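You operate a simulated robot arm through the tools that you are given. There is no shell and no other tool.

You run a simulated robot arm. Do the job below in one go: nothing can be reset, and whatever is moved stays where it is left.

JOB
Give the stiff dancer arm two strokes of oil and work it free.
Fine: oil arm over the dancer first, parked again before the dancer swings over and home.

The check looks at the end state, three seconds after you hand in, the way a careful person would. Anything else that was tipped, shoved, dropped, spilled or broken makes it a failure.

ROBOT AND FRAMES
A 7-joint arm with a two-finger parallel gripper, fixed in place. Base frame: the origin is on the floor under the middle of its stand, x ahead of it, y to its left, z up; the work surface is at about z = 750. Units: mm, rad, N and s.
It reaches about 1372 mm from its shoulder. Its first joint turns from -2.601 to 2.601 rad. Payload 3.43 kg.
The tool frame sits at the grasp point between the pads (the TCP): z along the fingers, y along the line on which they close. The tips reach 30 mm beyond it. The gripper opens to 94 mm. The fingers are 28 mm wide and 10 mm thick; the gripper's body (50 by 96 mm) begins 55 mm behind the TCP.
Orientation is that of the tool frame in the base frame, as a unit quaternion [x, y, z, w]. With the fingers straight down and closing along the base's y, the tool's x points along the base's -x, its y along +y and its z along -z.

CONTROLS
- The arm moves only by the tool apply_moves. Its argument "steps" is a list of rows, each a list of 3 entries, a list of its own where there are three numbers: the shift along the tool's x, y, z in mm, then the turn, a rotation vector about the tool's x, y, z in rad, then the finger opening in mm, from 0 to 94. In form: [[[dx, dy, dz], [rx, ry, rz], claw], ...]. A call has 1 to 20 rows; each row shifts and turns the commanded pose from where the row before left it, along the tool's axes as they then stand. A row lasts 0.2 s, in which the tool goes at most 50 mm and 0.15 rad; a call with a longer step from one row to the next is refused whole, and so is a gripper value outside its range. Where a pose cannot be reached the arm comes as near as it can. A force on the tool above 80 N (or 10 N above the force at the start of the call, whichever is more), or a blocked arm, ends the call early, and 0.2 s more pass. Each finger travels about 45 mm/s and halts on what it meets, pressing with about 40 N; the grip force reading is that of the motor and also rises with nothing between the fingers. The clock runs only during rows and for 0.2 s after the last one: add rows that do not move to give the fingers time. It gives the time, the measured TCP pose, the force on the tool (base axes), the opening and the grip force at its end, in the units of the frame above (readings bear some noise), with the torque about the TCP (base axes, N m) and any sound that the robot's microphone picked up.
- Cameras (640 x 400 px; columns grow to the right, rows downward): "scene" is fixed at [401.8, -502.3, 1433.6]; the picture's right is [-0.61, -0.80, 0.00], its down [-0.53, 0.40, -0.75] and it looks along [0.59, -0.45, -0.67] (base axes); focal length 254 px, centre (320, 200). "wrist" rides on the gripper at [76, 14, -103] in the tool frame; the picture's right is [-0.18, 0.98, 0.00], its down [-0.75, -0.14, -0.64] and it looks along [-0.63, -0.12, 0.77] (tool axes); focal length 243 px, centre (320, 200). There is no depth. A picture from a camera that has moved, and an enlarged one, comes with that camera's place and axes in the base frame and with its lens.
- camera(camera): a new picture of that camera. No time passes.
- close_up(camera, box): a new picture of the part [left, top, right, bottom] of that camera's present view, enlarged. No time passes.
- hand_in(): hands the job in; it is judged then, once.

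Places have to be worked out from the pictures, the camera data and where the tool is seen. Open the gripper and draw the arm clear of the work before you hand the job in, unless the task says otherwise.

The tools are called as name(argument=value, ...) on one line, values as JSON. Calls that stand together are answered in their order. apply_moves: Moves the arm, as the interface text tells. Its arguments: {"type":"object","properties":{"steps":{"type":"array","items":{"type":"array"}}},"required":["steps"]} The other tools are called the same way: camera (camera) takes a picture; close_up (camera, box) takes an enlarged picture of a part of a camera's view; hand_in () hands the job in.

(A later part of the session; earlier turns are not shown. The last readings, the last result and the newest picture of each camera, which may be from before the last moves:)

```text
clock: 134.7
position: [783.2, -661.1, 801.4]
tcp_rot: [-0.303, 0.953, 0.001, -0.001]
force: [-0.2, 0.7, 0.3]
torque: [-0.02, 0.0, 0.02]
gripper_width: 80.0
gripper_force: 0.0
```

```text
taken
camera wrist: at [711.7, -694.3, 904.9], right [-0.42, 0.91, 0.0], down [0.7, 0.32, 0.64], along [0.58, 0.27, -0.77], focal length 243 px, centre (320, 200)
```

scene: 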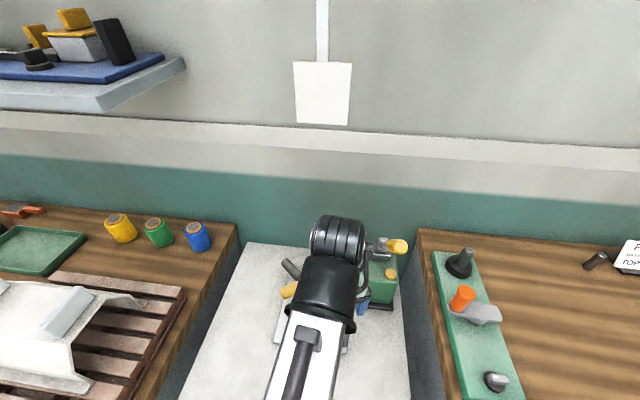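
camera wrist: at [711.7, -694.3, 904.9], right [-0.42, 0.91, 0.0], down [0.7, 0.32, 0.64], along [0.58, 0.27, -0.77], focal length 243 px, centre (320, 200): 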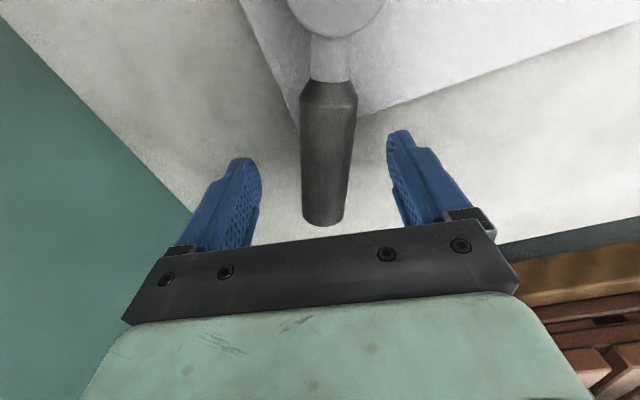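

Dancer 1 followed with only about 2 mm of lag (now ≈25°). Next I take it home: cage it again and sweep it back, stopping just short for fine alignment.

apply_moves(steps=[[[0, 0, 0], [0, 0, 0.089], 80], [[4.3, 1.9, 0], [0, 0, 0.089], 66], [[0, 0, 0], [0, 0, 0], 52], [[0, 0, 0], [0, 0, 0], 44], [[0, 0, 0], [0, 0, 0], 44], [[0.26, -6.4, 0], [0, 0, 0.08], 44], [[0.26, -6.4, 0], [0, 0, 0.08], 44], [[0.26, -6.4, 0], [0, 0, 0.08], 44], [[0.26, -6.4, 0], [0, 0, 0.08], 44], [[0, -2.5, 0], [0, 0, 0], 44], [[0, -2.5, 0], [0, 0, 0], 44], [[0, 0, 0], [0, 0, 0], 44]])

close_up(camera="wrist", box=[224, 90, 416, 250])

```text
clock: 137.3
position: [785.2, -691.6, 798.9]
tcp_rot: [-0.058, 0.998, 0.001, -0.001]
force: [2.0, 2.8, 0.0]
torque: [-0.01, 0.01, -0.06]
gripper_width: 45.8
gripper_force: 1.0
```

```text
2.50 times, centred on (320, 170) of wrist
camera zoom: at [707.7, -686.4, 904.5], right [0.07, 1.0, 0.0], down [0.77, -0.05, 0.64], along [0.64, -0.04, -0.77], focal length 606 px, centre (320, 275)
```

zoom: 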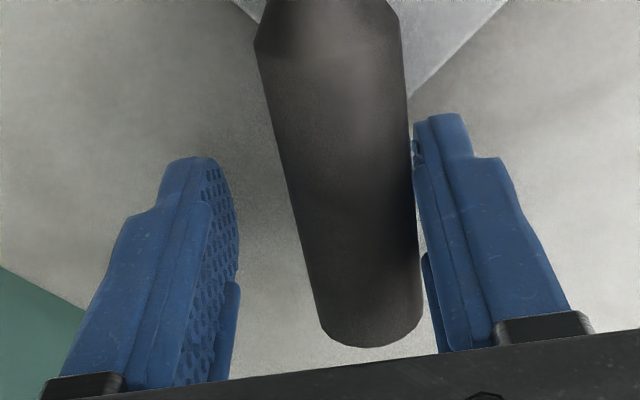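

Dancer 1 is home again (within about 0.4 mm of the original). Releasing and going back to the oil arm to swing it clear of dancer 2.

apply_moves(steps=[[[0, 3, 0], [0, 0, 0], 46], [[0, 3, 0], [0, 0, 0], 62], [[0, 0, 0], [0, 0, 0], 80], [[0, 0, -40], [0, 0, 0], 94], [[0, 0, -40], [0, 0, 0], 94], [[0, 0, -40], [0, 0, 0], 94], [[0, 0, -40], [0, 0, 0], 94], [[0, 0, 0], [0, 0, 0.1397], 94], [[0, 0, 0], [0, 0, 0.1397], 94], [[0, 0, 0], [0, 0, 0.1397], 94], [[0, 0, 0], [0, 0, 0.1397], 94], [[0, 0, 0], [0, 0, 0.1397], 94], [[0, 0, 0], [0, 0, 0.1397], 94], [[0, 0, 0], [0, 0, 0.1397], 94], [[0, 0, 0], [0, 0, 0.1397], 94], [[0, 0, 0], [0, 0, 0.1397], 94], [[25, -36, 0], [0, 0, 0], 94], [[25, -36, 0], [0, 0, 0], 94], [[25, -36, 0], [0, 0, 0], 94], [[25, -35.5, 0], [0, 0, 0], 94]])

camera(camera="wrist")

```text
clock: 141.5
position: [612.4, -654.2, 960.0]
tcp_rot: [0.54, 0.842, 0.0, 0.0]
force: [0.3, -0.4, -0.3]
torque: [0.01, 0.0, 0.0]
gripper_width: 94.1
gripper_force: 0.0
```

```text
taken
camera wrist: at [593.6, -579.2, 1064.4], right [0.97, 0.24, 0.0], down [0.19, -0.74, 0.64], along [0.16, -0.62, -0.77], focal length 243 px, centre (320, 200)
```

wrist: 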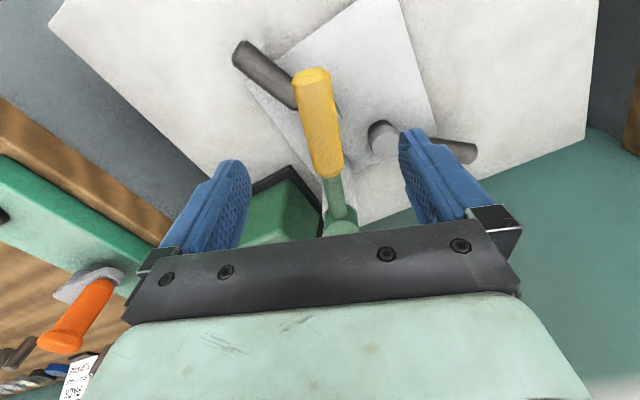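

Centred over the oil grip. Descend, cage, and swing it clockwise to about 52°.

apply_moves(steps=[[[0, 0, 27], [0, 0, 0], 94], [[0, 0, 27], [0, 0, 0], 94], [[0, 0, 26], [0, 0, 0], 84], [[0, 0, 0], [0, 0, 0], 68], [[0, 0, 0], [0, 0, 0], 54], [[0, 0, 0], [0, 0, 0], 48], [[0, 0, 0], [0, 0, 0], 48], [[-0.55, 11.1, 0], [0, 0, 0.099], 48], [[-0.55, 11.1, 0], [0, 0, 0.099], 48], [[-0.55, 11.1, 0], [0, 0, 0.099], 48], [[-0.55, 11.1, 0], [0, 0, 0.099], 48], [[-0.55, 11.1, 0], [0, 0, 0.099], 48], [[-0.55, 11.1, 0], [0, 0, 0.099], 48], [[-0.55, 11.1, 0], [0, 0, 0.099], 48], [[-0.55, 11.1, 0], [0, 0, 0.099], 48], [[-0.55, 11.1, 0], [0, 0, 0.099], 48], [[-0.55, 11.1, 0], [0, 0, 0.099], 48], [[-0.55, 11.1, 0], [0, 0, 0.099], 48], [[0, 0, 0], [0, 0, 0], 48]])

camera(camera="wrist")

```text
clock: 145.5
position: [728.7, -668.3, 880.4]
tcp_rot: [0.898, 0.44, -0.001, -0.001]
force: [-0.2, -0.2, -0.2]
torque: [0.03, -0.02, -0.02]
gripper_width: 47.9
gripper_force: 0.0
```

```text
taken
camera wrist: at [785.9, -616.9, 984.4], right [0.66, -0.75, 0.0], down [-0.57, -0.51, 0.64], along [-0.48, -0.43, -0.77], focal length 243 px, centre (320, 200)
```

wrist: 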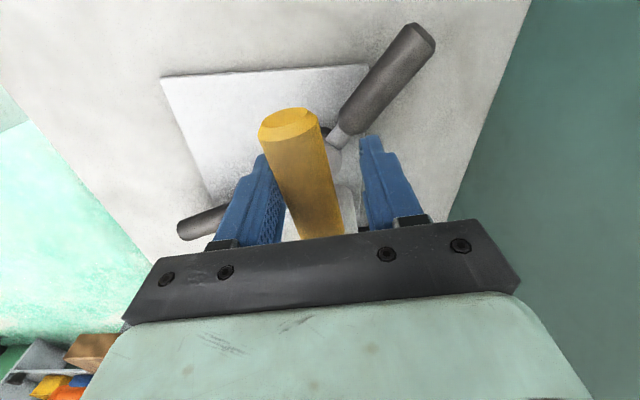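

Oil arm is near hub 1. Releasing, lifting and turning to dancer 2's orientation.

apply_moves(steps=[[[0, 0, 0], [0, 0, 0], 64], [[0, 0, 0], [0, 0, 0], 80], [[0, 0, 0], [0, 0, 0], 94], [[0, 0, -40], [0, 0, 0], 94], [[0, 0, -40], [0, 0, 0], 94], [[0, 0, 0], [0, 0, -0.148], 94], [[0, 0, 0], [0, 0, -0.148], 94], [[0, 0, 0], [0, 0, -0.148], 94], [[0, 0, 0], [0, 0, -0.148], 94], [[0, 0, 0], [0, 0, -0.148], 94], [[0, 0, 0], [0, 0, -0.148], 94], [[0, 0, 0], [0, 0, -0.148], 94], [[0, 0, 0], [0, 0, -0.148], 94], [[0, 0, 0], [0, 0, -0.148], 94], [[0, 0, 0], [0, 0, -0.148], 94], [[0, 0, 0], [0, 0, -0.148], 94], [[0, 0, 0], [0, 0, -0.148], 94], [[0, 0, 0], [0, 0, 0], 94]])

close_up(camera="scene", box=[240, 220, 400, 370])

```text
clock: 149.3
position: [728.0, -667.2, 960.5]
tcp_rot: [0.224, 0.975, 0.001, -0.001]
force: [-0.3, 0.7, 0.0]
torque: [0.03, -0.02, -0.01]
gripper_width: 93.9
gripper_force: 0.0
```

```text
2.67 times, centred on (320, 295) of scene
camera zoom: at [401.8, -502.3, 1433.6], right [-0.61, -0.8, 0.0], down [-0.53, 0.4, -0.75], along [0.59, -0.45, -0.67], focal length 677 px, centre (320, -53)
```

zoom: 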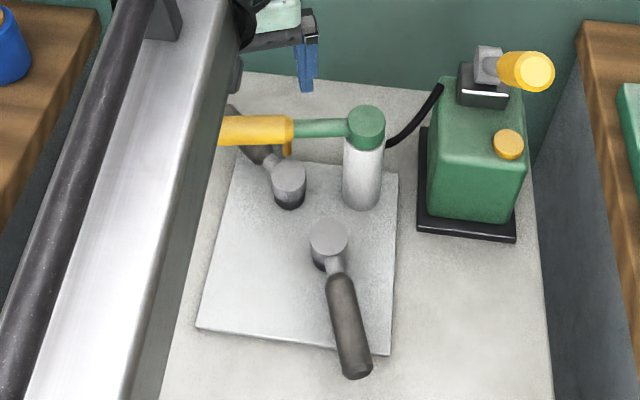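

Moving to dancer 2 and caging it at home.

apply_moves(steps=[[[39.3, -15.3, 0], [0, 0, 0], 94], [[39.3, -15.3, 0], [0, 0, 0], 94], [[39.3, -15.3, 0], [0, 0, 0], 94], [[39.3, -15.3, 0], [0, 0, 0], 94], [[0, 0, 32], [0, 0, 0], 94], [[0, 0, 32], [0, 0, 0], 94], [[0, 0, 32], [0, 0, 0], 94], [[0, 0, 32], [0, 0, 0], 94], [[0, 0, 32], [0, 0, 0], 84], [[0, 0, 0], [0, 0, 0], 66], [[0, 0, 0], [0, 0, 0], 50], [[0, 0, 0], [0, 0, 0], 44], [[0, 0, 0], [0, 0, 0], 44]])

close_up(camera="wrist", box=[224, 90, 416, 250])

```text
clock: 152.1
position: [560.0, -655.7, 800.7]
tcp_rot: [0.225, 0.974, 0.0, -0.001]
force: [0.3, -0.9, 0.3]
torque: [0.0, -0.05, 0.01]
gripper_width: 44.0
gripper_force: 0.1
```

```text
2.50 times, centred on (320, 170) of wrist
camera zoom: at [497.3, -608.9, 904.3], right [0.6, 0.8, 0.0], down [0.62, -0.46, 0.64], along [0.51, -0.38, -0.77], focal length 606 px, centre (320, 275)
```

zoom: 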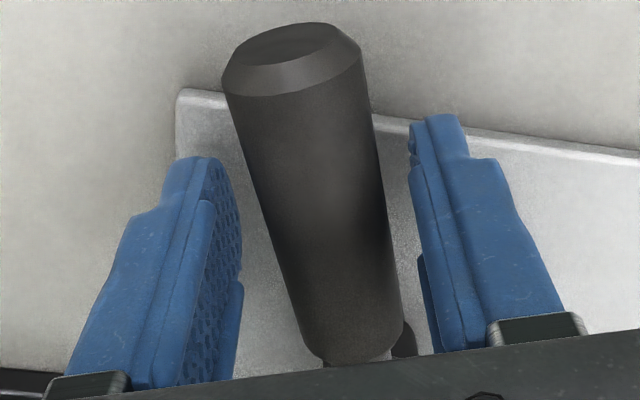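

Caged. Sweeping dancer 2 out to about 35° from home, then opening to width 80 for the matching flick.

apply_moves(steps=[[[-0.24, 6.16, 0], [0, 0, 0.079], 44], [[-0.24, 6.16, 0], [0, 0, 0.079], 44], [[-0.24, 6.16, 0], [0, 0, 0.079], 44], [[-0.24, 6.16, 0], [0, 0, 0.079], 44], [[-0.24, 6.16, 0], [0, 0, 0.079], 44], [[-0.24, 6.16, 0], [0, 0, 0.079], 44], [[-0.24, 6.16, 0], [0, 0, 0.079], 44], [[-0.24, 6.16, 0], [0, 0, 0.079], 44], [[-0.24, 6.16, 0], [0, 0, 0.079], 44], [[0, 0, 0], [0, 0, 0], 60], [[0, 0, 0], [0, 0, 0], 76], [[0, 0, 0], [0, 0, 0], 80], [[0, 0, 0], [0, 0, 0], 80]])

camera(camera="wrist")

```text
clock: 154.9
position: [599.6, -616.5, 799.3]
tcp_rot: [0.55, 0.835, 0.0, -0.001]
force: [-0.4, -0.8, 0.7]
torque: [-0.05, 0.03, 0.02]
gripper_width: 79.9
gripper_force: 0.3
```

```text
taken
camera wrist: at [581.8, -541.1, 904.4], right [0.98, 0.22, 0.0], down [0.17, -0.75, 0.64], along [0.14, -0.63, -0.77], focal length 243 px, centre (320, 200)
```

wrist: 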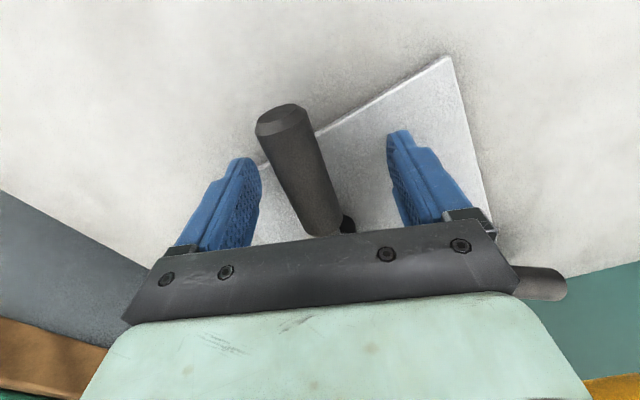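

Dancer 2's handle is at about 120°. Aligning the tool and bringing the right finger to the same 3.4 mm gap as before.

apply_moves(steps=[[[0, 0, 0], [0, 0, -0.111], 80], [[0, 0, 0], [0, 0, -0.111], 80], [[1.6, -7.7, 0], [0, 0, 0], 80], [[1.6, -7.7, 0], [0, 0, 0], 80], [[1.6, -7.7, 0], [0, 0, 0], 80], [[1.6, -7.7, 0], [0, 0, 0], 80], [[0, 0, 0], [0, 0, 0], 80]])

camera(camera="wrist")

```text
clock: 156.5
position: [571.3, -628.0, 799.8]
tcp_rot: [0.454, 0.891, 0.0, 0.0]
force: [-0.4, 0.3, -0.4]
torque: [0.0, -0.01, 0.03]
gripper_width: 80.3
gripper_force: 0.1
```

```text
taken
camera wrist: at [536.9, -559.6, 904.6], right [0.9, 0.43, 0.0], down [0.33, -0.69, 0.64], along [0.27, -0.58, -0.77], focal length 243 px, centre (320, 200)
```

wrist: 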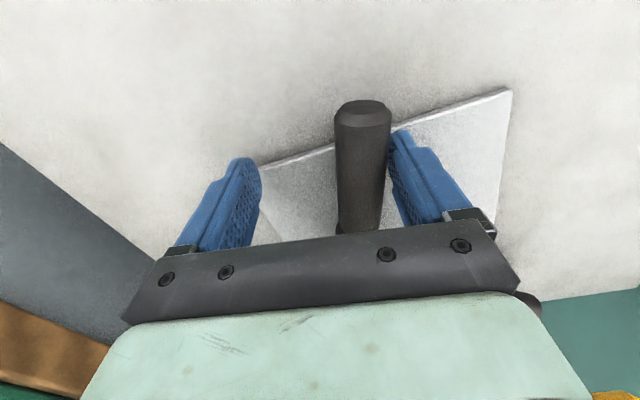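

Gap looks the same. Flick: −32 mm then +25 mm, as for dancer 1.

apply_moves(steps=[[[0, -32, 0], [0, 0, 0], 80], [[0, 25, 0], [0, 0, 0], 80], [[0, 0, 0], [0, 0, 0], 80]])

camera(camera="wrist")

```text
clock: 157.3
position: [565.3, -634.2, 799.6]
tcp_rot: [0.454, 0.891, 0.001, -0.001]
force: [-0.6, 0.5, -0.3]
torque: [0.01, -0.01, -0.01]
gripper_width: 80.3
gripper_force: 0.0
```

```text
taken
camera wrist: at [531.3, -564.7, 904.6], right [0.9, 0.43, 0.0], down [0.33, -0.69, 0.64], along [0.27, -0.58, -0.77], focal length 243 px, centre (320, 200)
```

wrist: 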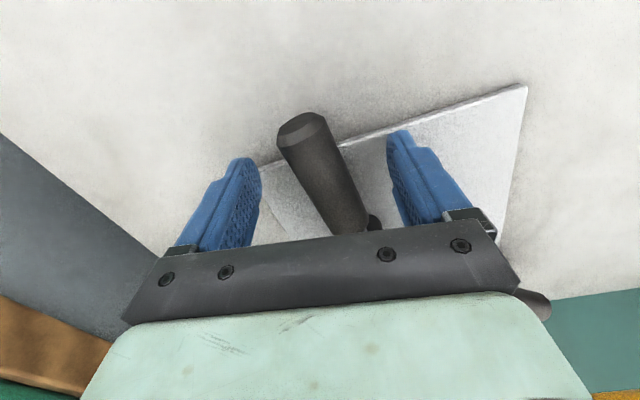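

The flick left both dancers lagging by the same ~3.8 mm, so they feel identical dynamically too. I'll take a much closer look at both hubs for dry or rusty marks.

close_up(camera="scene", box=[296, 274, 320, 300])

close_up(camera="scene", box=[310, 296, 340, 326])

close_up(camera="wrist", box=[270, 100, 560, 320])

```text
15.38 times, centred on (308, 287) of scene
camera zoom: at [401.8, -502.3, 1433.6], right [-0.61, -0.8, 0.0], down [-0.53, 0.4, -0.75], along [0.59, -0.45, -0.67], focal length 3907 px, centre (505, -1138)
```

zoom: 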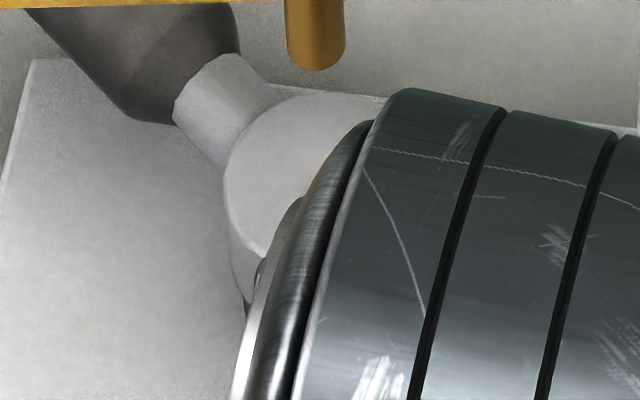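

```text
13.33 times, centred on (325, 311) of scene
camera zoom: at [401.8, -502.3, 1433.6], right [-0.61, -0.8, 0.0], down [-0.53, 0.4, -0.75], along [0.59, -0.45, -0.67], focal length 3386 px, centre (253, -1280)
```

zoom: 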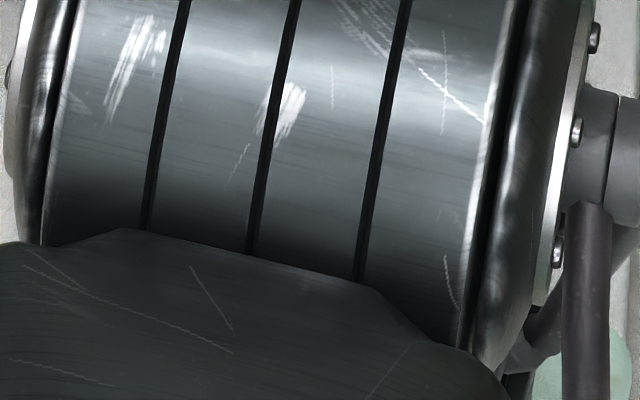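

```text
1.82 times, centred on (415, 210) of wrist
camera zoom: at [531.3, -564.7, 904.6], right [0.9, 0.43, 0.0], down [0.33, -0.69, 0.64], along [0.27, -0.58, -0.77], focal length 441 px, centre (147, 182)
```

zoom: 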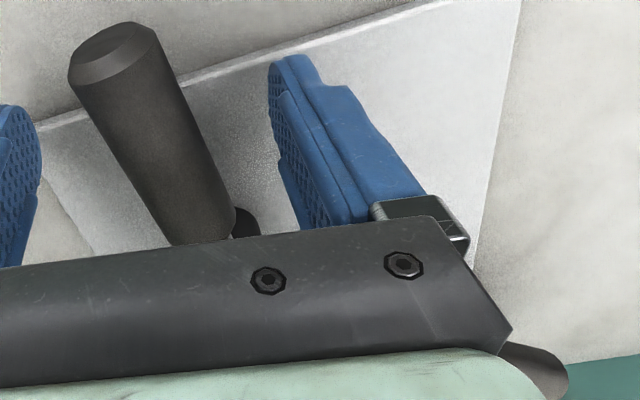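

The robot blocks the view of hub 2. First I'll take dancer 2 home again (cage, sweep, fine steps), then pull back for clear high-zoom looks at both hubs.

apply_moves(steps=[[[0, 0, 0], [0, 0, -0.118], 80], [[-3.5, 1, 0], [0, 0, -0.119], 66], [[0, 0, 0], [0, 0, 0], 52], [[0, 0, 0], [0, 0, 0], 44], [[0, 0, 0], [0, 0, 0], 44], [[-0.27, -6.46, 0], [0, 0, -0.083], 44], [[-0.27, -6.46, 0], [0, 0, -0.083], 44], [[-0.27, -6.46, 0], [0, 0, -0.083], 44], [[0, -2, 0], [0, 0, 0], 44], [[0, -2, 0], [0, 0, 0], 44], [[0, -2, 0], [0, 0, 0], 44], [[0, 0, 0], [0, 0, 0], 44]])

close_up(camera="wrist", box=[224, 90, 416, 250])

```text
clock: 159.9
position: [554.2, -657.8, 801.0]
tcp_rot: [0.225, 0.974, 0.0, -0.001]
force: [0.8, 2.4, 1.1]
torque: [0.03, -0.03, 0.03]
gripper_width: 45.1
gripper_force: 1.1
```

```text
2.50 times, centred on (320, 170) of wrist
camera zoom: at [492.0, -611.2, 904.6], right [0.6, 0.8, 0.0], down [0.62, -0.46, 0.64], along [0.51, -0.38, -0.77], focal length 606 px, centre (320, 275)
```

zoom: 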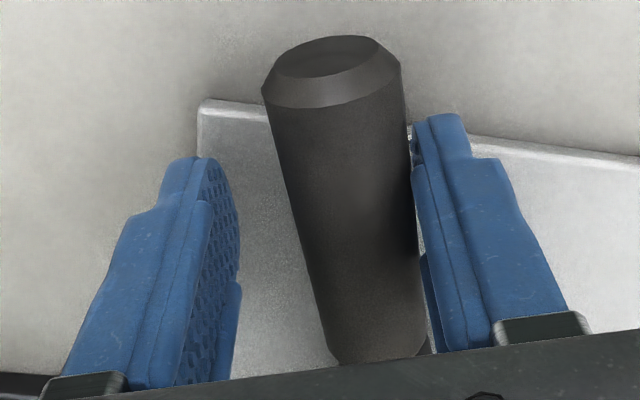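

About 1.3° short; 2.5 mm more.

apply_moves(steps=[[[0, -1.5, 0], [0, 0, 0], 44], [[0, -1.5, 0], [0, 0, 0], 44], [[0, 0, 0], [0, 0, 0], 44]])

close_up(camera="wrist", box=[224, 90, 416, 250])

```text
clock: 160.7
position: [553.6, -659.5, 801.0]
tcp_rot: [0.225, 0.974, 0.001, -0.001]
force: [-0.1, 5.9, -1.1]
torque: [0.0, 0.03, 0.08]
gripper_width: 47.0
gripper_force: 2.3
```

```text
2.50 times, centred on (320, 170) of wrist
camera zoom: at [490.9, -613.6, 904.7], right [0.6, 0.8, 0.0], down [0.62, -0.46, 0.64], along [0.51, -0.38, -0.77], focal length 606 px, centre (320, 275)
```

zoom: 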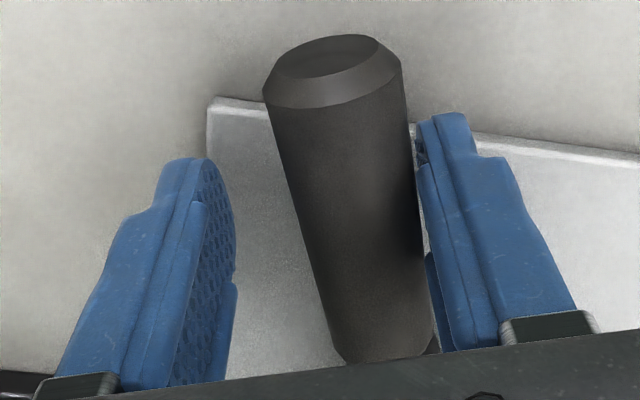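

Dancer 2 is exactly home again. Releasing and retreating up and left for a clear scene view of both hubs.

apply_moves(steps=[[[0, 4, 0], [0, 0, 0], 46], [[0, 4, 0], [0, 0, 0], 62], [[0, 0, 0], [0, 0, 0], 80], [[0, 0, -40], [0, 0, 0], 94], [[0, 0, -40], [0, 0, 0], 94], [[0, 0, -40], [0, 0, 0], 94], [[0, 0, -40], [0, 0, 0], 94], [[-32.5, 18.2, -31], [0, 0, 0], 94], [[-32.5, 18.2, -31], [0, 0, 0], 94], [[-32.5, 18.2, -31], [0, 0, 0], 94], [[-32.5, 18.2, -31], [0, 0, 0], 94], [[-32.5, 18.2, -31], [0, 0, 0], 94], [[-32.5, 18.2, -31], [0, 0, 0], 94], [[0, 0, 0], [0, 0, 0], 94]])

close_up(camera="scene", box=[296, 274, 326, 304])

close_up(camera="scene", box=[310, 296, 340, 326])

close_up(camera="scene", box=[270, 240, 350, 370])

```text
clock: 163.7
position: [781.5, -641.2, 1145.6]
tcp_rot: [0.225, 0.974, 0.001, -0.001]
force: [0.8, -0.4, 0.0]
torque: [0.01, 0.02, 0.02]
gripper_width: 94.0
gripper_force: 0.0
```

```text
13.33 times, centred on (311, 289) of scene
camera zoom: at [401.8, -502.3, 1433.6], right [-0.61, -0.8, 0.0], down [-0.53, 0.4, -0.75], along [0.59, -0.45, -0.67], focal length 3386 px, centre (440, -987)
```

zoom: 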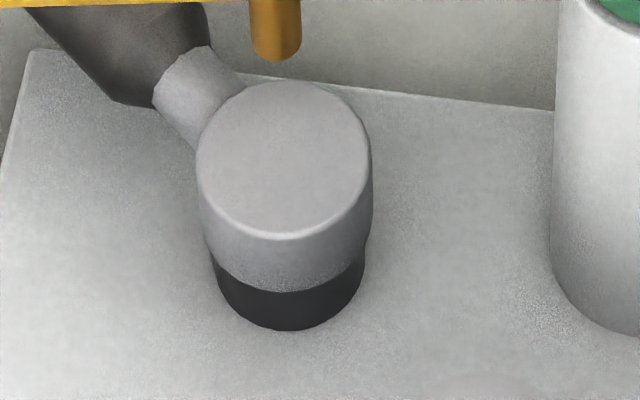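

```text
13.33 times, centred on (325, 311) of scene
camera zoom: at [401.8, -502.3, 1433.6], right [-0.61, -0.8, 0.0], down [-0.53, 0.4, -0.75], along [0.59, -0.45, -0.67], focal length 3386 px, centre (253, -1280)
```

zoom: 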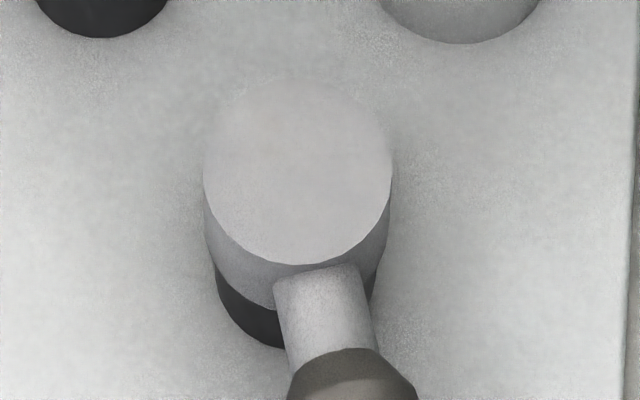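

```text
3.08 times, centred on (310, 305) of scene
camera zoom: at [401.8, -502.3, 1433.6], right [-0.61, -0.8, 0.0], down [-0.53, 0.4, -0.75], along [0.59, -0.45, -0.67], focal length 782 px, centre (351, -123)
```

zoom: 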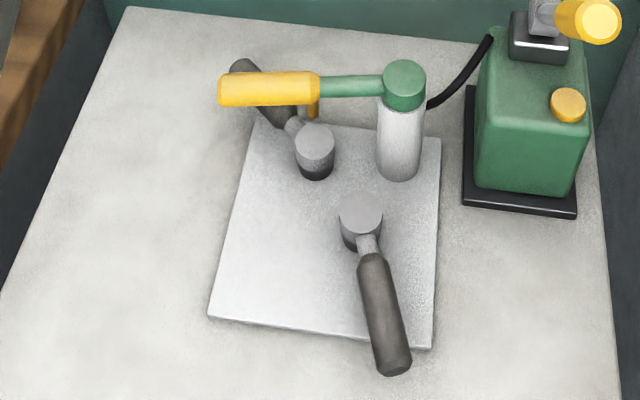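

The two hubs look identical, so there's no visual cue. One gap remains in my tests: dancer 2 reached its "over" seat (≈70°), but dancer 1 was only pushed to 85°. I'll test dancer 1's full travel, which needs the oil arm over at hub 2 again.

apply_moves(steps=[[[9.1, -11.5, 46.3], [0, 0, 0], 94], [[9.1, -11.5, 46.3], [0, 0, 0], 94], [[9.1, -11.5, 46.3], [0, 0, 0], 94], [[9.1, -11.5, 46.3], [0, 0, 0], 94], [[0, 0, 0], [0, 0, 0.148], 94], [[0, 0, 0], [0, 0, 0.148], 94], [[0, 0, 0], [0, 0, 0.148], 94], [[0, 0, 0], [0, 0, 0.148], 94], [[0, 0, 0], [0, 0, 0.148], 94], [[0, 0, 0], [0, 0, 0.148], 94], [[0, 0, 0], [0, 0, 0.148], 94], [[0, 0, 0], [0, 0, 0.148], 94], [[0, 0, 0], [0, 0, 0.148], 94], [[0, 0, 0], [0, 0, 0.148], 94], [[0, 0, 0], [0, 0, 0.148], 94], [[0, 0, 0], [0, 0, 0.148], 94], [[0, 0, 0], [0, 0, 0], 94]])

camera(camera="wrist")

```text
clock: 167.3
position: [726.5, -666.8, 961.3]
tcp_rot: [0.899, 0.438, 0.0, 0.0]
force: [-0.2, -0.2, 0.7]
torque: [-0.03, 0.01, 0.03]
gripper_width: 94.1
gripper_force: 0.1
```

```text
taken
camera wrist: at [785.0, -614.8, 1065.1], right [0.66, -0.75, 0.0], down [-0.57, -0.51, 0.64], along [-0.48, -0.42, -0.77], focal length 243 px, centre (320, 200)
```

wrist: 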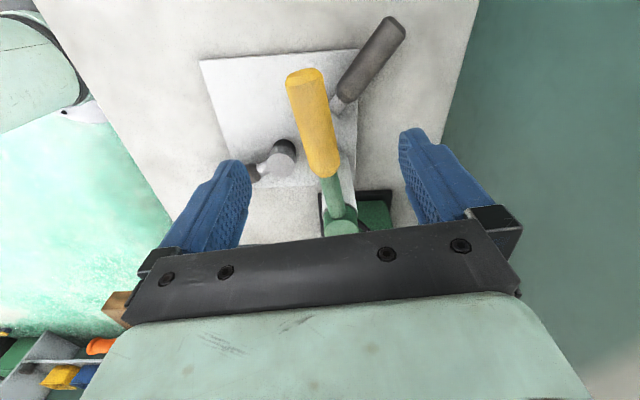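

Centred again. Descend, cage, and swing the oil arm to hub 2.

apply_moves(steps=[[[0, 0, 27], [0, 0, 0], 94], [[0, 0, 27], [0, 0, 0], 94], [[0, 0, 26], [0, 0, 0], 84], [[0, 0, 0], [0, 0, 0], 68], [[0, 0, 0], [0, 0, 0], 54], [[0, 0, 0], [0, 0, 0], 48], [[0, 0, 0], [0, 0, 0], 48], [[-0.55, -11.1, 0], [0, 0, -0.099], 48], [[-0.55, -11.1, 0], [0, 0, -0.099], 48], [[-0.55, -11.1, 0], [0, 0, -0.099], 48], [[-0.55, -11.1, 0], [0, 0, -0.099], 48], [[-0.55, -11.1, 0], [0, 0, -0.099], 48], [[-0.55, -11.1, 0], [0, 0, -0.099], 48], [[-0.55, -11.1, 0], [0, 0, -0.099], 48], [[-0.55, -11.1, 0], [0, 0, -0.099], 48], [[-0.55, -11.1, 0], [0, 0, -0.099], 48], [[-0.55, -11.1, 0], [0, 0, -0.099], 48], [[-0.55, -11.1, 0], [0, 0, -0.099], 48], [[0, 0, 0], [0, 0, 0], 48]])

camera(camera="wrist")

```text
clock: 171.3
position: [611.2, -651.8, 881.7]
tcp_rot: [0.54, 0.842, 0.0, -0.001]
force: [0.5, -0.1, -0.6]
torque: [-0.02, -0.04, -0.03]
gripper_width: 47.9
gripper_force: 0.1
```

```text
taken
camera wrist: at [592.4, -577.2, 985.9], right [0.97, 0.24, 0.0], down [0.19, -0.74, 0.64], along [0.15, -0.62, -0.77], focal length 243 px, centre (320, 200)
```

wrist: 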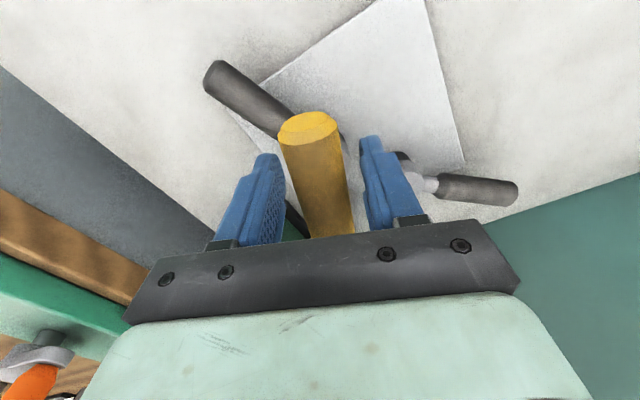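

Seated at hub 2. Releasing and moving to dancer 1 at home.

apply_moves(steps=[[[0, 0, 0], [0, 0, 0], 64], [[0, 0, 0], [0, 0, 0], 80], [[0, 0, 0], [0, 0, 0], 94], [[0, 0, -40], [0, 0, 0], 94], [[0, 0, -40], [0, 0, 0], 94], [[0, 0, 0], [0, 0, -0.1397], 94], [[0, 0, 0], [0, 0, -0.1397], 94], [[0, 0, 0], [0, 0, -0.1397], 94], [[0, 0, 0], [0, 0, -0.1397], 94], [[0, 0, 0], [0, 0, -0.1397], 94], [[0, 0, 0], [0, 0, -0.1397], 94], [[0, 0, 0], [0, 0, -0.1397], 94], [[0, 0, 0], [0, 0, -0.1397], 94], [[0, 0, 0], [0, 0, -0.1397], 94], [[-41.9, -13.2, 0], [0, 0, 0], 94], [[-41.9, -13.2, 0], [0, 0, 0], 94], [[-41.9, -13.2, 0], [0, 0, 0], 94], [[-41.9, -13.2, 0], [0, 0, 0], 94], [[0, 0, 0], [0, 0, 0], 94]])

camera(camera="wrist")

```text
clock: 175.3
position: [785.6, -686.4, 960.9]
tcp_rot: [-0.057, 0.998, 0.001, 0.0]
force: [-0.9, -0.6, 0.0]
torque: [0.0, 0.03, 0.01]
gripper_width: 93.9
gripper_force: 0.0
```

```text
taken
camera wrist: at [706.8, -680.8, 1064.9], right [0.07, 1.0, 0.0], down [0.77, -0.06, 0.64], along [0.64, -0.05, -0.77], focal length 243 px, centre (320, 200)
```

wrist: 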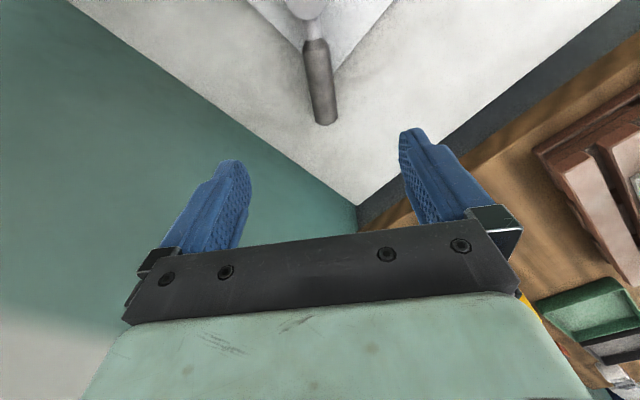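

Descend, cage dancer 1, and sweep it out.

apply_moves(steps=[[[0, 0, 32], [0, 0, 0], 94], [[0, 0, 32], [0, 0, 0], 94], [[0, 0, 32], [0, 0, 0], 94], [[0, 0, 32], [0, 0, 0], 94], [[0, 0, 32], [0, 0, 0], 84], [[0, 0, 0], [0, 0, 0], 66], [[0, 0, 0], [0, 0, 0], 50], [[0, 0, 0], [0, 0, 0], 44], [[0, 0, 0], [0, 0, 0], 44], [[0.36, 7.5, 0], [0, 0, -0.095], 44], [[0.36, 7.5, 0], [0, 0, -0.095], 44], [[0.36, 7.5, 0], [0, 0, -0.095], 44], [[0.36, 7.5, 0], [0, 0, -0.095], 44], [[0.36, 7.5, 0], [0, 0, -0.095], 44], [[0.36, 7.5, 0], [0, 0, -0.095], 44], [[0.36, 7.5, 0], [0, 0, -0.095], 44], [[0.36, 7.5, 0], [0, 0, -0.095], 44], [[0.36, 7.5, 0], [0, 0, -0.095], 44], [[0.36, 7.5, 0], [0, 0, -0.095], 44], [[0.36, 7.5, 0], [0, 0, -0.095], 44]])

camera(camera="wrist")

```text
clock: 179.5
position: [736.6, -621.9, 800.6]
tcp_rot: [-0.548, 0.836, 0.0, -0.001]
force: [4.2, 0.0, 0.7]
torque: [-0.01, 0.0, -0.01]
gripper_width: 46.2
gripper_force: 2.0
```

```text
taken
camera wrist: at [692.8, -686.9, 905.0], right [-0.83, 0.56, 0.0], down [0.43, 0.63, 0.64], along [0.36, 0.53, -0.77], focal length 243 px, centre (320, 200)
```

wrist: 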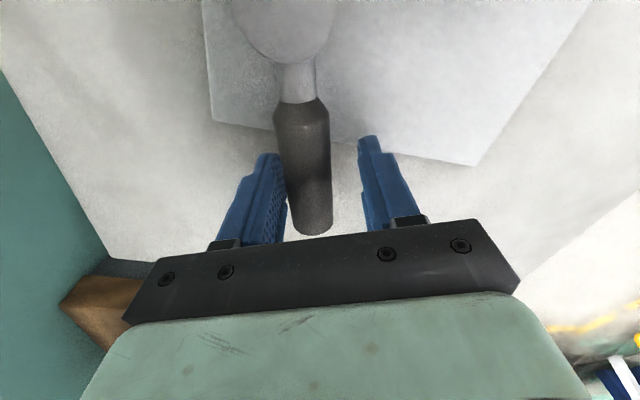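

Still 4 N at 60°. On to about 88°.

apply_moves(steps=[[[0.26, 6.4, 0], [0, 0, -0.08], 44], [[0.26, 6.4, 0], [0, 0, -0.08], 44], [[0.26, 6.4, 0], [0, 0, -0.08], 44], [[0.26, 6.4, 0], [0, 0, -0.08], 44], [[0.26, 6.4, 0], [0, 0, -0.08], 44]])

camera(camera="wrist")

```text
clock: 180.7
position: [704.0, -616.7, 800.6]
tcp_rot: [-0.703, 0.711, 0.001, 0.0]
force: [1.8, 1.0, -0.6]
torque: [0.03, 0.0, -0.01]
gripper_width: 45.7
gripper_force: 1.4
```

```text
taken
camera wrist: at [689.6, -692.9, 904.8], right [-0.98, 0.2, 0.0], down [0.15, 0.75, 0.64], along [0.12, 0.63, -0.77], focal length 243 px, centre (320, 200)
```

wrist: 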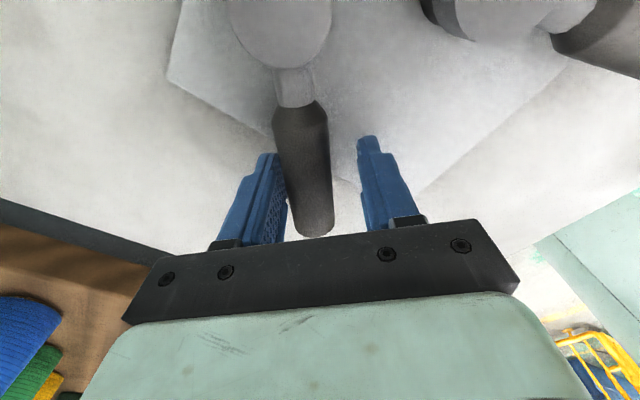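

Easing off at 84° (2 N), as it does near a seat. I'll continue in small steps to find where it seats or stops.

apply_moves(steps=[[[0.1, 4, 0], [0, 0, -0.05], 44], [[0.1, 4, 0], [0, 0, -0.05], 44], [[0, 0, 0], [0, 0, 0], 44]])

camera(camera="wrist")

```text
clock: 181.5
position: [697.7, -616.1, 800.9]
tcp_rot: [0.737, -0.676, 0.0, 0.001]
force: [1.7, -1.1, -0.4]
torque: [0.02, 0.02, -0.06]
gripper_width: 45.4
gripper_force: 0.6
```

```text
taken
camera wrist: at [689.5, -694.4, 905.1], right [-1.0, 0.1, 0.0], down [0.08, 0.76, 0.64], along [0.06, 0.64, -0.77], focal length 243 px, centre (320, 200)
```

wrist: 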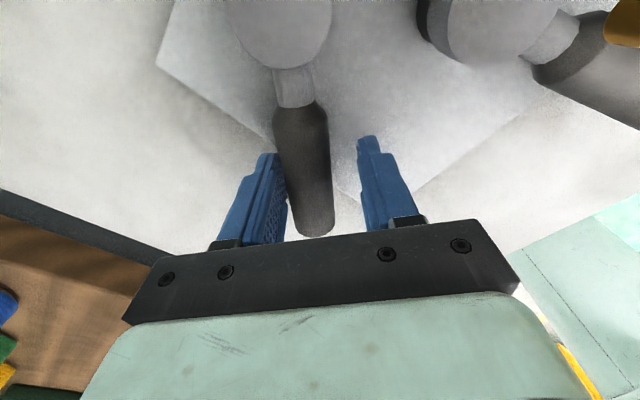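

Continuing a few more degrees.

apply_moves(steps=[[[0.1, 4, 0], [0, 0, -0.05], 44], [[0.1, 4, 0], [0, 0, -0.05], 44], [[0, 0, 0], [0, 0, 0], 44]])

camera(camera="wrist")

```text
clock: 182.3
position: [691.7, -618.3, 800.4]
tcp_rot: [0.77, -0.638, -0.001, 0.0]
force: [17.0, -7.1, 2.1]
torque: [-0.01, -0.05, -0.41]
gripper_width: 52.8
gripper_force: 7.5
```

```text
taken
camera wrist: at [690.6, -695.9, 904.9], right [-1.0, 0.0, 0.0], down [0.0, 0.77, 0.64], along [0.0, 0.64, -0.77], focal length 243 px, centre (320, 200)
```

wrist: 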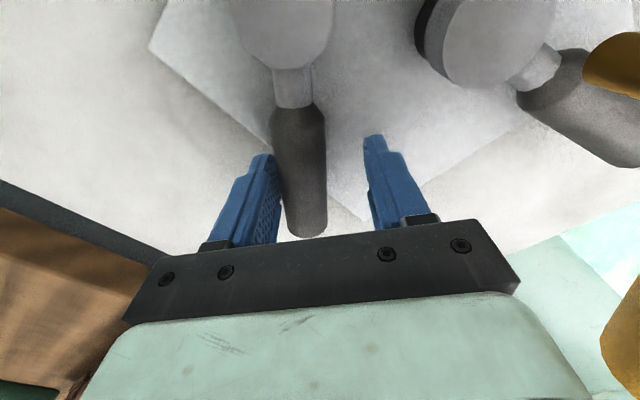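

A firm stop at about 91.6° (≈85° of travel): force jumped to 18 N. The open question is whether dancer 2 stops at the same travel or goes further. Dancer 1 goes home first.

apply_moves(steps=[[[0.27, -6.55, 0], [0, 0, 0.0821], 44], [[0.27, -6.55, 0], [0, 0, 0.0821], 44], [[0.27, -6.55, 0], [0, 0, 0.0821], 44], [[0.27, -6.55, 0], [0, 0, 0.0821], 44], [[0.27, -6.55, 0], [0, 0, 0.0821], 44], [[0.27, -6.55, 0], [0, 0, 0.0821], 44], [[0.27, -6.55, 0], [0, 0, 0.0821], 44], [[0.27, -6.55, 0], [0, 0, 0.0821], 44], [[0.27, -6.55, 0], [0, 0, 0.0821], 44], [[0.27, -6.55, 0], [0, 0, 0.0821], 44], [[0.27, -6.55, 0], [0, 0, 0.0821], 44], [[0.27, -6.55, 0], [0, 0, 0.0821], 44], [[0.27, -6.55, 0], [0, 0, 0.0821], 44], [[0.27, -6.55, 0], [0, 0, 0.0821], 44], [[0.27, -6.55, 0], [0, 0, 0.0821], 44], [[0.27, -6.55, 0], [0, 0, 0.0821], 44], [[0.27, -6.55, 0], [0, 0, 0.0821], 44], [[0.27, -6.55, 0], [0, 0, 0.0821], 44], [[0.27, -6.55, 0], [0, 0, 0.0821], 44], [[0.27, -6.55, 0], [0, 0, 0.0821], 44]])

close_up(camera="wrist", box=[224, 90, 416, 250])

```text
clock: 186.5
position: [782.6, -687.2, 799.8]
tcp_rot: [-0.058, 0.998, 0.0, -0.001]
force: [0.6, 2.1, -0.8]
torque: [-0.01, 0.01, 0.0]
gripper_width: 44.6
gripper_force: 1.0
```

```text
2.50 times, centred on (320, 170) of wrist
camera zoom: at [705.1, -682.3, 905.2], right [0.07, 1.0, 0.0], down [0.77, -0.05, 0.64], along [0.64, -0.04, -0.77], focal length 606 px, centre (320, 275)
```

zoom: 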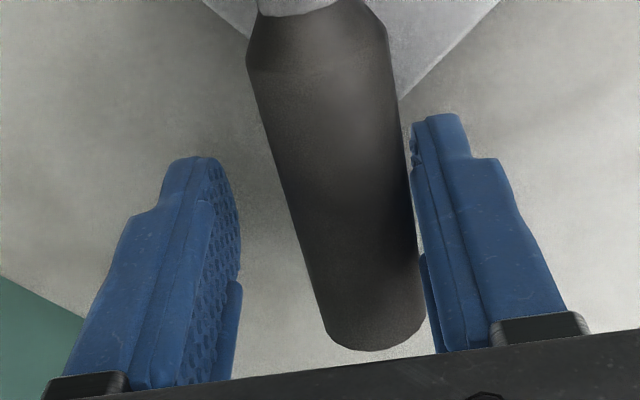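

About 3.4° short. 4.5 mm more in small steps.

apply_moves(steps=[[[0, -1.5, 0], [0, 0, 0], 44], [[0, -1.5, 0], [0, 0, 0], 44], [[0, -1.5, 0], [0, 0, 0], 44], [[0, 0, 0], [0, 0, 0], 44]])

close_up(camera="wrist", box=[224, 90, 416, 250])

```text
clock: 187.5
position: [783.9, -692.1, 801.6]
tcp_rot: [-0.058, 0.998, 0.001, -0.001]
force: [0.9, 3.2, 0.1]
torque: [-0.03, 0.01, -0.01]
gripper_width: 45.5
gripper_force: 1.1
```

```text
2.50 times, centred on (320, 170) of wrist
camera zoom: at [705.7, -686.3, 905.2], right [0.07, 1.0, 0.0], down [0.77, -0.05, 0.64], along [0.64, -0.04, -0.77], focal length 606 px, centre (320, 275)
```

zoom: 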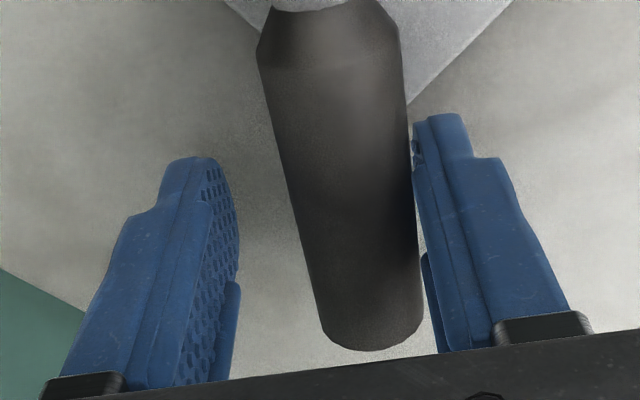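

Within 0.7° now. One more millimetre and release; then rotate to pick up the oil arm and park it, giving dancer 2 its full room.

apply_moves(steps=[[[0, -1.2, 0], [0, 0, 0], 44], [[0, 0, 0], [0, 0, 0], 44], [[0, 3, 0], [0, 0, 0], 46], [[0, 3, 0], [0, 0, 0], 62], [[0, 0, 0], [0, 0, 0], 80], [[0, 0, -40], [0, 0, 0], 94], [[0, 0, -40], [0, 0, 0], 94], [[0, 0, -40], [0, 0, 0], 94], [[0, 0, -40], [0, 0, 0], 94], [[0, 0, 0], [0, 0, 0], 94]])

camera(camera="wrist")

close_up(camera="scene", box=[240, 220, 400, 370])

```text
clock: 189.7
position: [782.7, -686.5, 960.4]
tcp_rot: [-0.058, 0.998, 0.002, -0.002]
force: [0.1, 0.8, 0.1]
torque: [0.03, 0.01, -0.01]
gripper_width: 93.8
gripper_force: 0.0
```

```text
taken
camera wrist: at [705.1, -681.8, 1064.6], right [0.07, 1.0, 0.0], down [0.77, -0.05, 0.64], along [0.64, -0.04, -0.77], focal length 243 px, centre (320, 200)
```

wrist: 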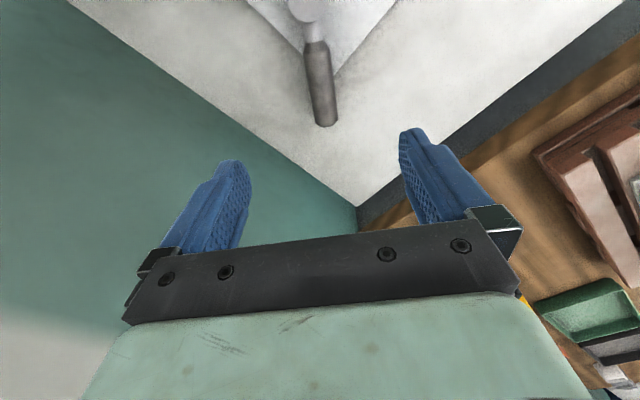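

```text
2.67 times, centred on (320, 295) of scene
camera zoom: at [401.8, -502.3, 1433.6], right [-0.61, -0.8, 0.0], down [-0.53, 0.4, -0.75], along [0.59, -0.45, -0.67], focal length 677 px, centre (320, -53)
```

zoom: 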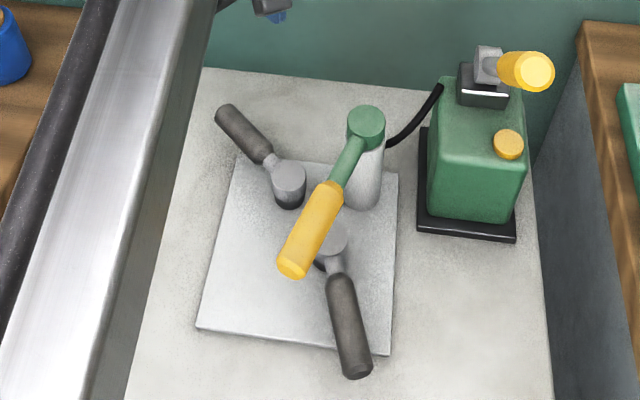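

Both dancers at home. Back to the oil arm at hub 2, this time to swing it all the way to its park side.

apply_moves(steps=[[[0, 0, 0], [0, 0, 0.1397], 94], [[0, 0, 0], [0, 0, 0.1397], 94], [[0, 0, 0], [0, 0, 0.1397], 94], [[0, 0, 0], [0, 0, 0.1397], 94], [[0, 0, 0], [0, 0, 0.1397], 94], [[0, 0, 0], [0, 0, 0.1397], 94], [[0, 0, 0], [0, 0, 0.1397], 94], [[0, 0, 0], [0, 0, 0.1397], 94], [[0, 0, 0], [0, 0, 0.1397], 94], [[25, -36, 0], [0, 0, 0], 94], [[25, -36, 0], [0, 0, 0], 94], [[25, -36, 0], [0, 0, 0], 94], [[25, -34, 0], [0, 0, 0], 94], [[0, 0, 27], [0, 0, 0], 94], [[0, 0, 27], [0, 0, 0], 94], [[0, 0, 26], [0, 0, 0], 84], [[0, 0, 0], [0, 0, 0], 68], [[0, 0, 0], [0, 0, 0], 54], [[0, 0, 0], [0, 0, 0], 48], [[0, 0, 0], [0, 0, 0], 48]])

camera(camera="wrist")

```text
clock: 193.9
position: [612.3, -654.8, 882.0]
tcp_rot: [0.539, 0.842, 0.0, 0.0]
force: [0.4, 0.2, -1.2]
torque: [0.0, -0.02, 0.01]
gripper_width: 48.0
gripper_force: 0.0
```

```text
taken
camera wrist: at [592.9, -579.8, 985.4], right [0.97, 0.24, 0.0], down [0.19, -0.74, 0.64], along [0.15, -0.62, -0.77], focal length 243 px, centre (320, 200)
```

wrist: 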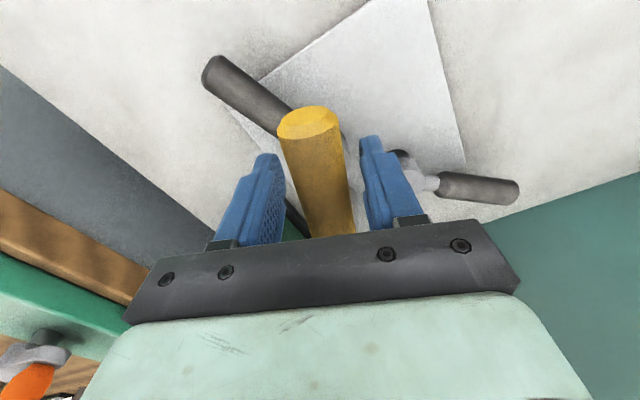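

Swinging the oil arm clockwise to about 33°, past hub 1, clear of dancer 2's whole sweep.

apply_moves(steps=[[[-0.56, 11.18, 0], [0, 0, 0.1], 48], [[-0.56, 11.18, 0], [0, 0, 0.1], 48], [[-0.56, 11.18, 0], [0, 0, 0.1], 48], [[-0.56, 11.18, 0], [0, 0, 0.1], 48], [[-0.56, 11.18, 0], [0, 0, 0.1], 48], [[-0.56, 11.18, 0], [0, 0, 0.1], 48], [[-0.56, 11.18, 0], [0, 0, 0.1], 48], [[-0.56, 11.18, 0], [0, 0, 0.1], 48], [[-0.56, 11.18, 0], [0, 0, 0.1], 48], [[-0.56, 11.18, 0], [0, 0, 0.1], 48], [[-0.56, 11.18, 0], [0, 0, 0.1], 48], [[-0.56, 11.18, 0], [0, 0, 0.1], 48], [[-0.56, 11.18, 0], [0, 0, 0.1], 48], [[-0.56, 11.18, 0], [0, 0, 0.1], 48], [[-0.56, 11.18, 0], [0, 0, 0.1], 48], [[0, 0, 0], [0, 0, 0], 48]])

camera(camera="wrist")

```text
clock: 197.3
position: [757.0, -703.1, 880.5]
tcp_rot: [0.969, 0.248, 0.0, -0.001]
force: [0.6, 0.5, -0.5]
torque: [0.04, 0.02, 0.0]
gripper_width: 48.1
gripper_force: 0.1
```

```text
taken
camera wrist: at [830.6, -680.2, 985.0], right [0.31, -0.95, 0.0], down [-0.73, -0.24, 0.64], along [-0.61, -0.2, -0.77], focal length 243 px, centre (320, 200)
```

wrist: 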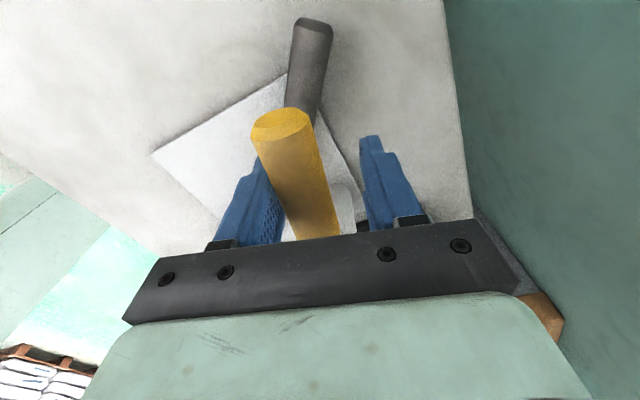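

Released next, then lift and rotate back for dancer 2.

apply_moves(steps=[[[0, 0, 0], [0, 0, 0], 64], [[0, 0, 0], [0, 0, 0], 80], [[0, 0, 0], [0, 0, 0], 94], [[0, 0, -40], [0, 0, 0], 94], [[0, 0, -40], [0, 0, 0], 94], [[0, 0, 0], [0, 0, -0.1458], 94], [[0, 0, 0], [0, 0, -0.1458], 94], [[0, 0, 0], [0, 0, -0.1458], 94], [[0, 0, 0], [0, 0, -0.1458], 94], [[0, 0, 0], [0, 0, -0.1458], 94], [[0, 0, 0], [0, 0, -0.1458], 94], [[0, 0, 0], [0, 0, -0.1458], 94], [[0, 0, 0], [0, 0, -0.1458], 94], [[0, 0, 0], [0, 0, -0.1458], 94], [[0, 0, 0], [0, 0, -0.1458], 94], [[0, 0, 0], [0, 0, -0.1458], 94], [[0, 0, 0], [0, 0, -0.1458], 94], [[0, 0, 0], [0, 0, -0.1458], 94], [[0, 0, 0], [0, 0, -0.1458], 94], [[0, 0, 0], [0, 0, -0.1458], 94]])

close_up(camera="scene", box=[240, 220, 400, 370])

```text
clock: 201.5
position: [757.2, -704.0, 960.6]
tcp_rot: [0.224, 0.974, 0.001, -0.001]
force: [-0.1, -0.6, 0.1]
torque: [0.02, -0.01, -0.03]
gripper_width: 94.2
gripper_force: 0.1
```

```text
2.67 times, centred on (320, 295) of scene
camera zoom: at [401.8, -502.3, 1433.6], right [-0.61, -0.8, 0.0], down [-0.53, 0.4, -0.75], along [0.59, -0.45, -0.67], focal length 677 px, centre (320, -53)
```

zoom: 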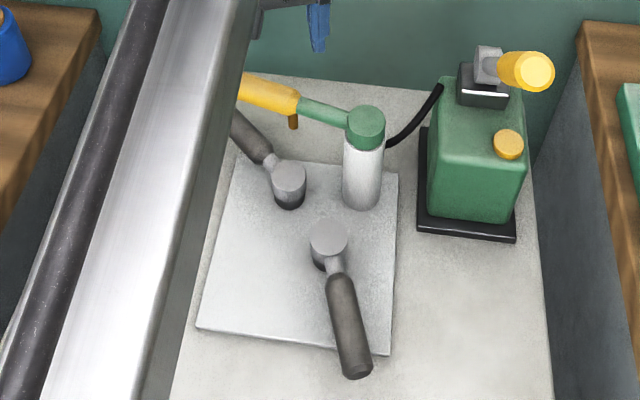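

Moving to dancer 2, caging, and starting the sweep.

apply_moves(steps=[[[39.9, -8.1, 0], [0, 0, 0], 94], [[39.9, -8.1, 0], [0, 0, 0], 94], [[39.9, -8.1, 0], [0, 0, 0], 94], [[39.9, -8.1, 0], [0, 0, 0], 94], [[39.9, -8.1, 0], [0, 0, 0], 94], [[0, 0, 32], [0, 0, 0], 94], [[0, 0, 32], [0, 0, 0], 94], [[0, 0, 32], [0, 0, 0], 94], [[0, 0, 32], [0, 0, 0], 94], [[0, 0, 32], [0, 0, 0], 84], [[0, 0, 0], [0, 0, 0], 66], [[0, 0, 0], [0, 0, 0], 50], [[0, 0, 0], [0, 0, 0], 44], [[0, 0, 0], [0, 0, 0], 44]])

close_up(camera="wrist", box=[224, 90, 416, 250])

```text
clock: 204.5
position: [559.2, -651.0, 801.6]
tcp_rot: [0.225, 0.974, 0.0, -0.002]
force: [-0.2, 0.2, 0.3]
torque: [-0.01, -0.01, -0.01]
gripper_width: 44.1
gripper_force: 0.1
```

```text
2.50 times, centred on (320, 170) of wrist
camera zoom: at [497.5, -605.7, 905.4], right [0.6, 0.8, 0.0], down [0.62, -0.46, 0.64], along [0.51, -0.38, -0.77], focal length 606 px, centre (320, 275)
```

zoom: 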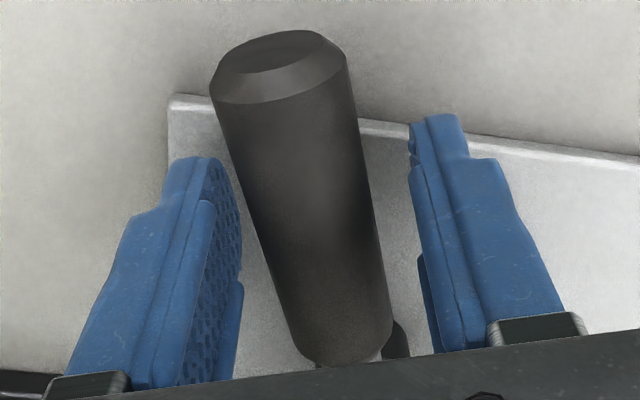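

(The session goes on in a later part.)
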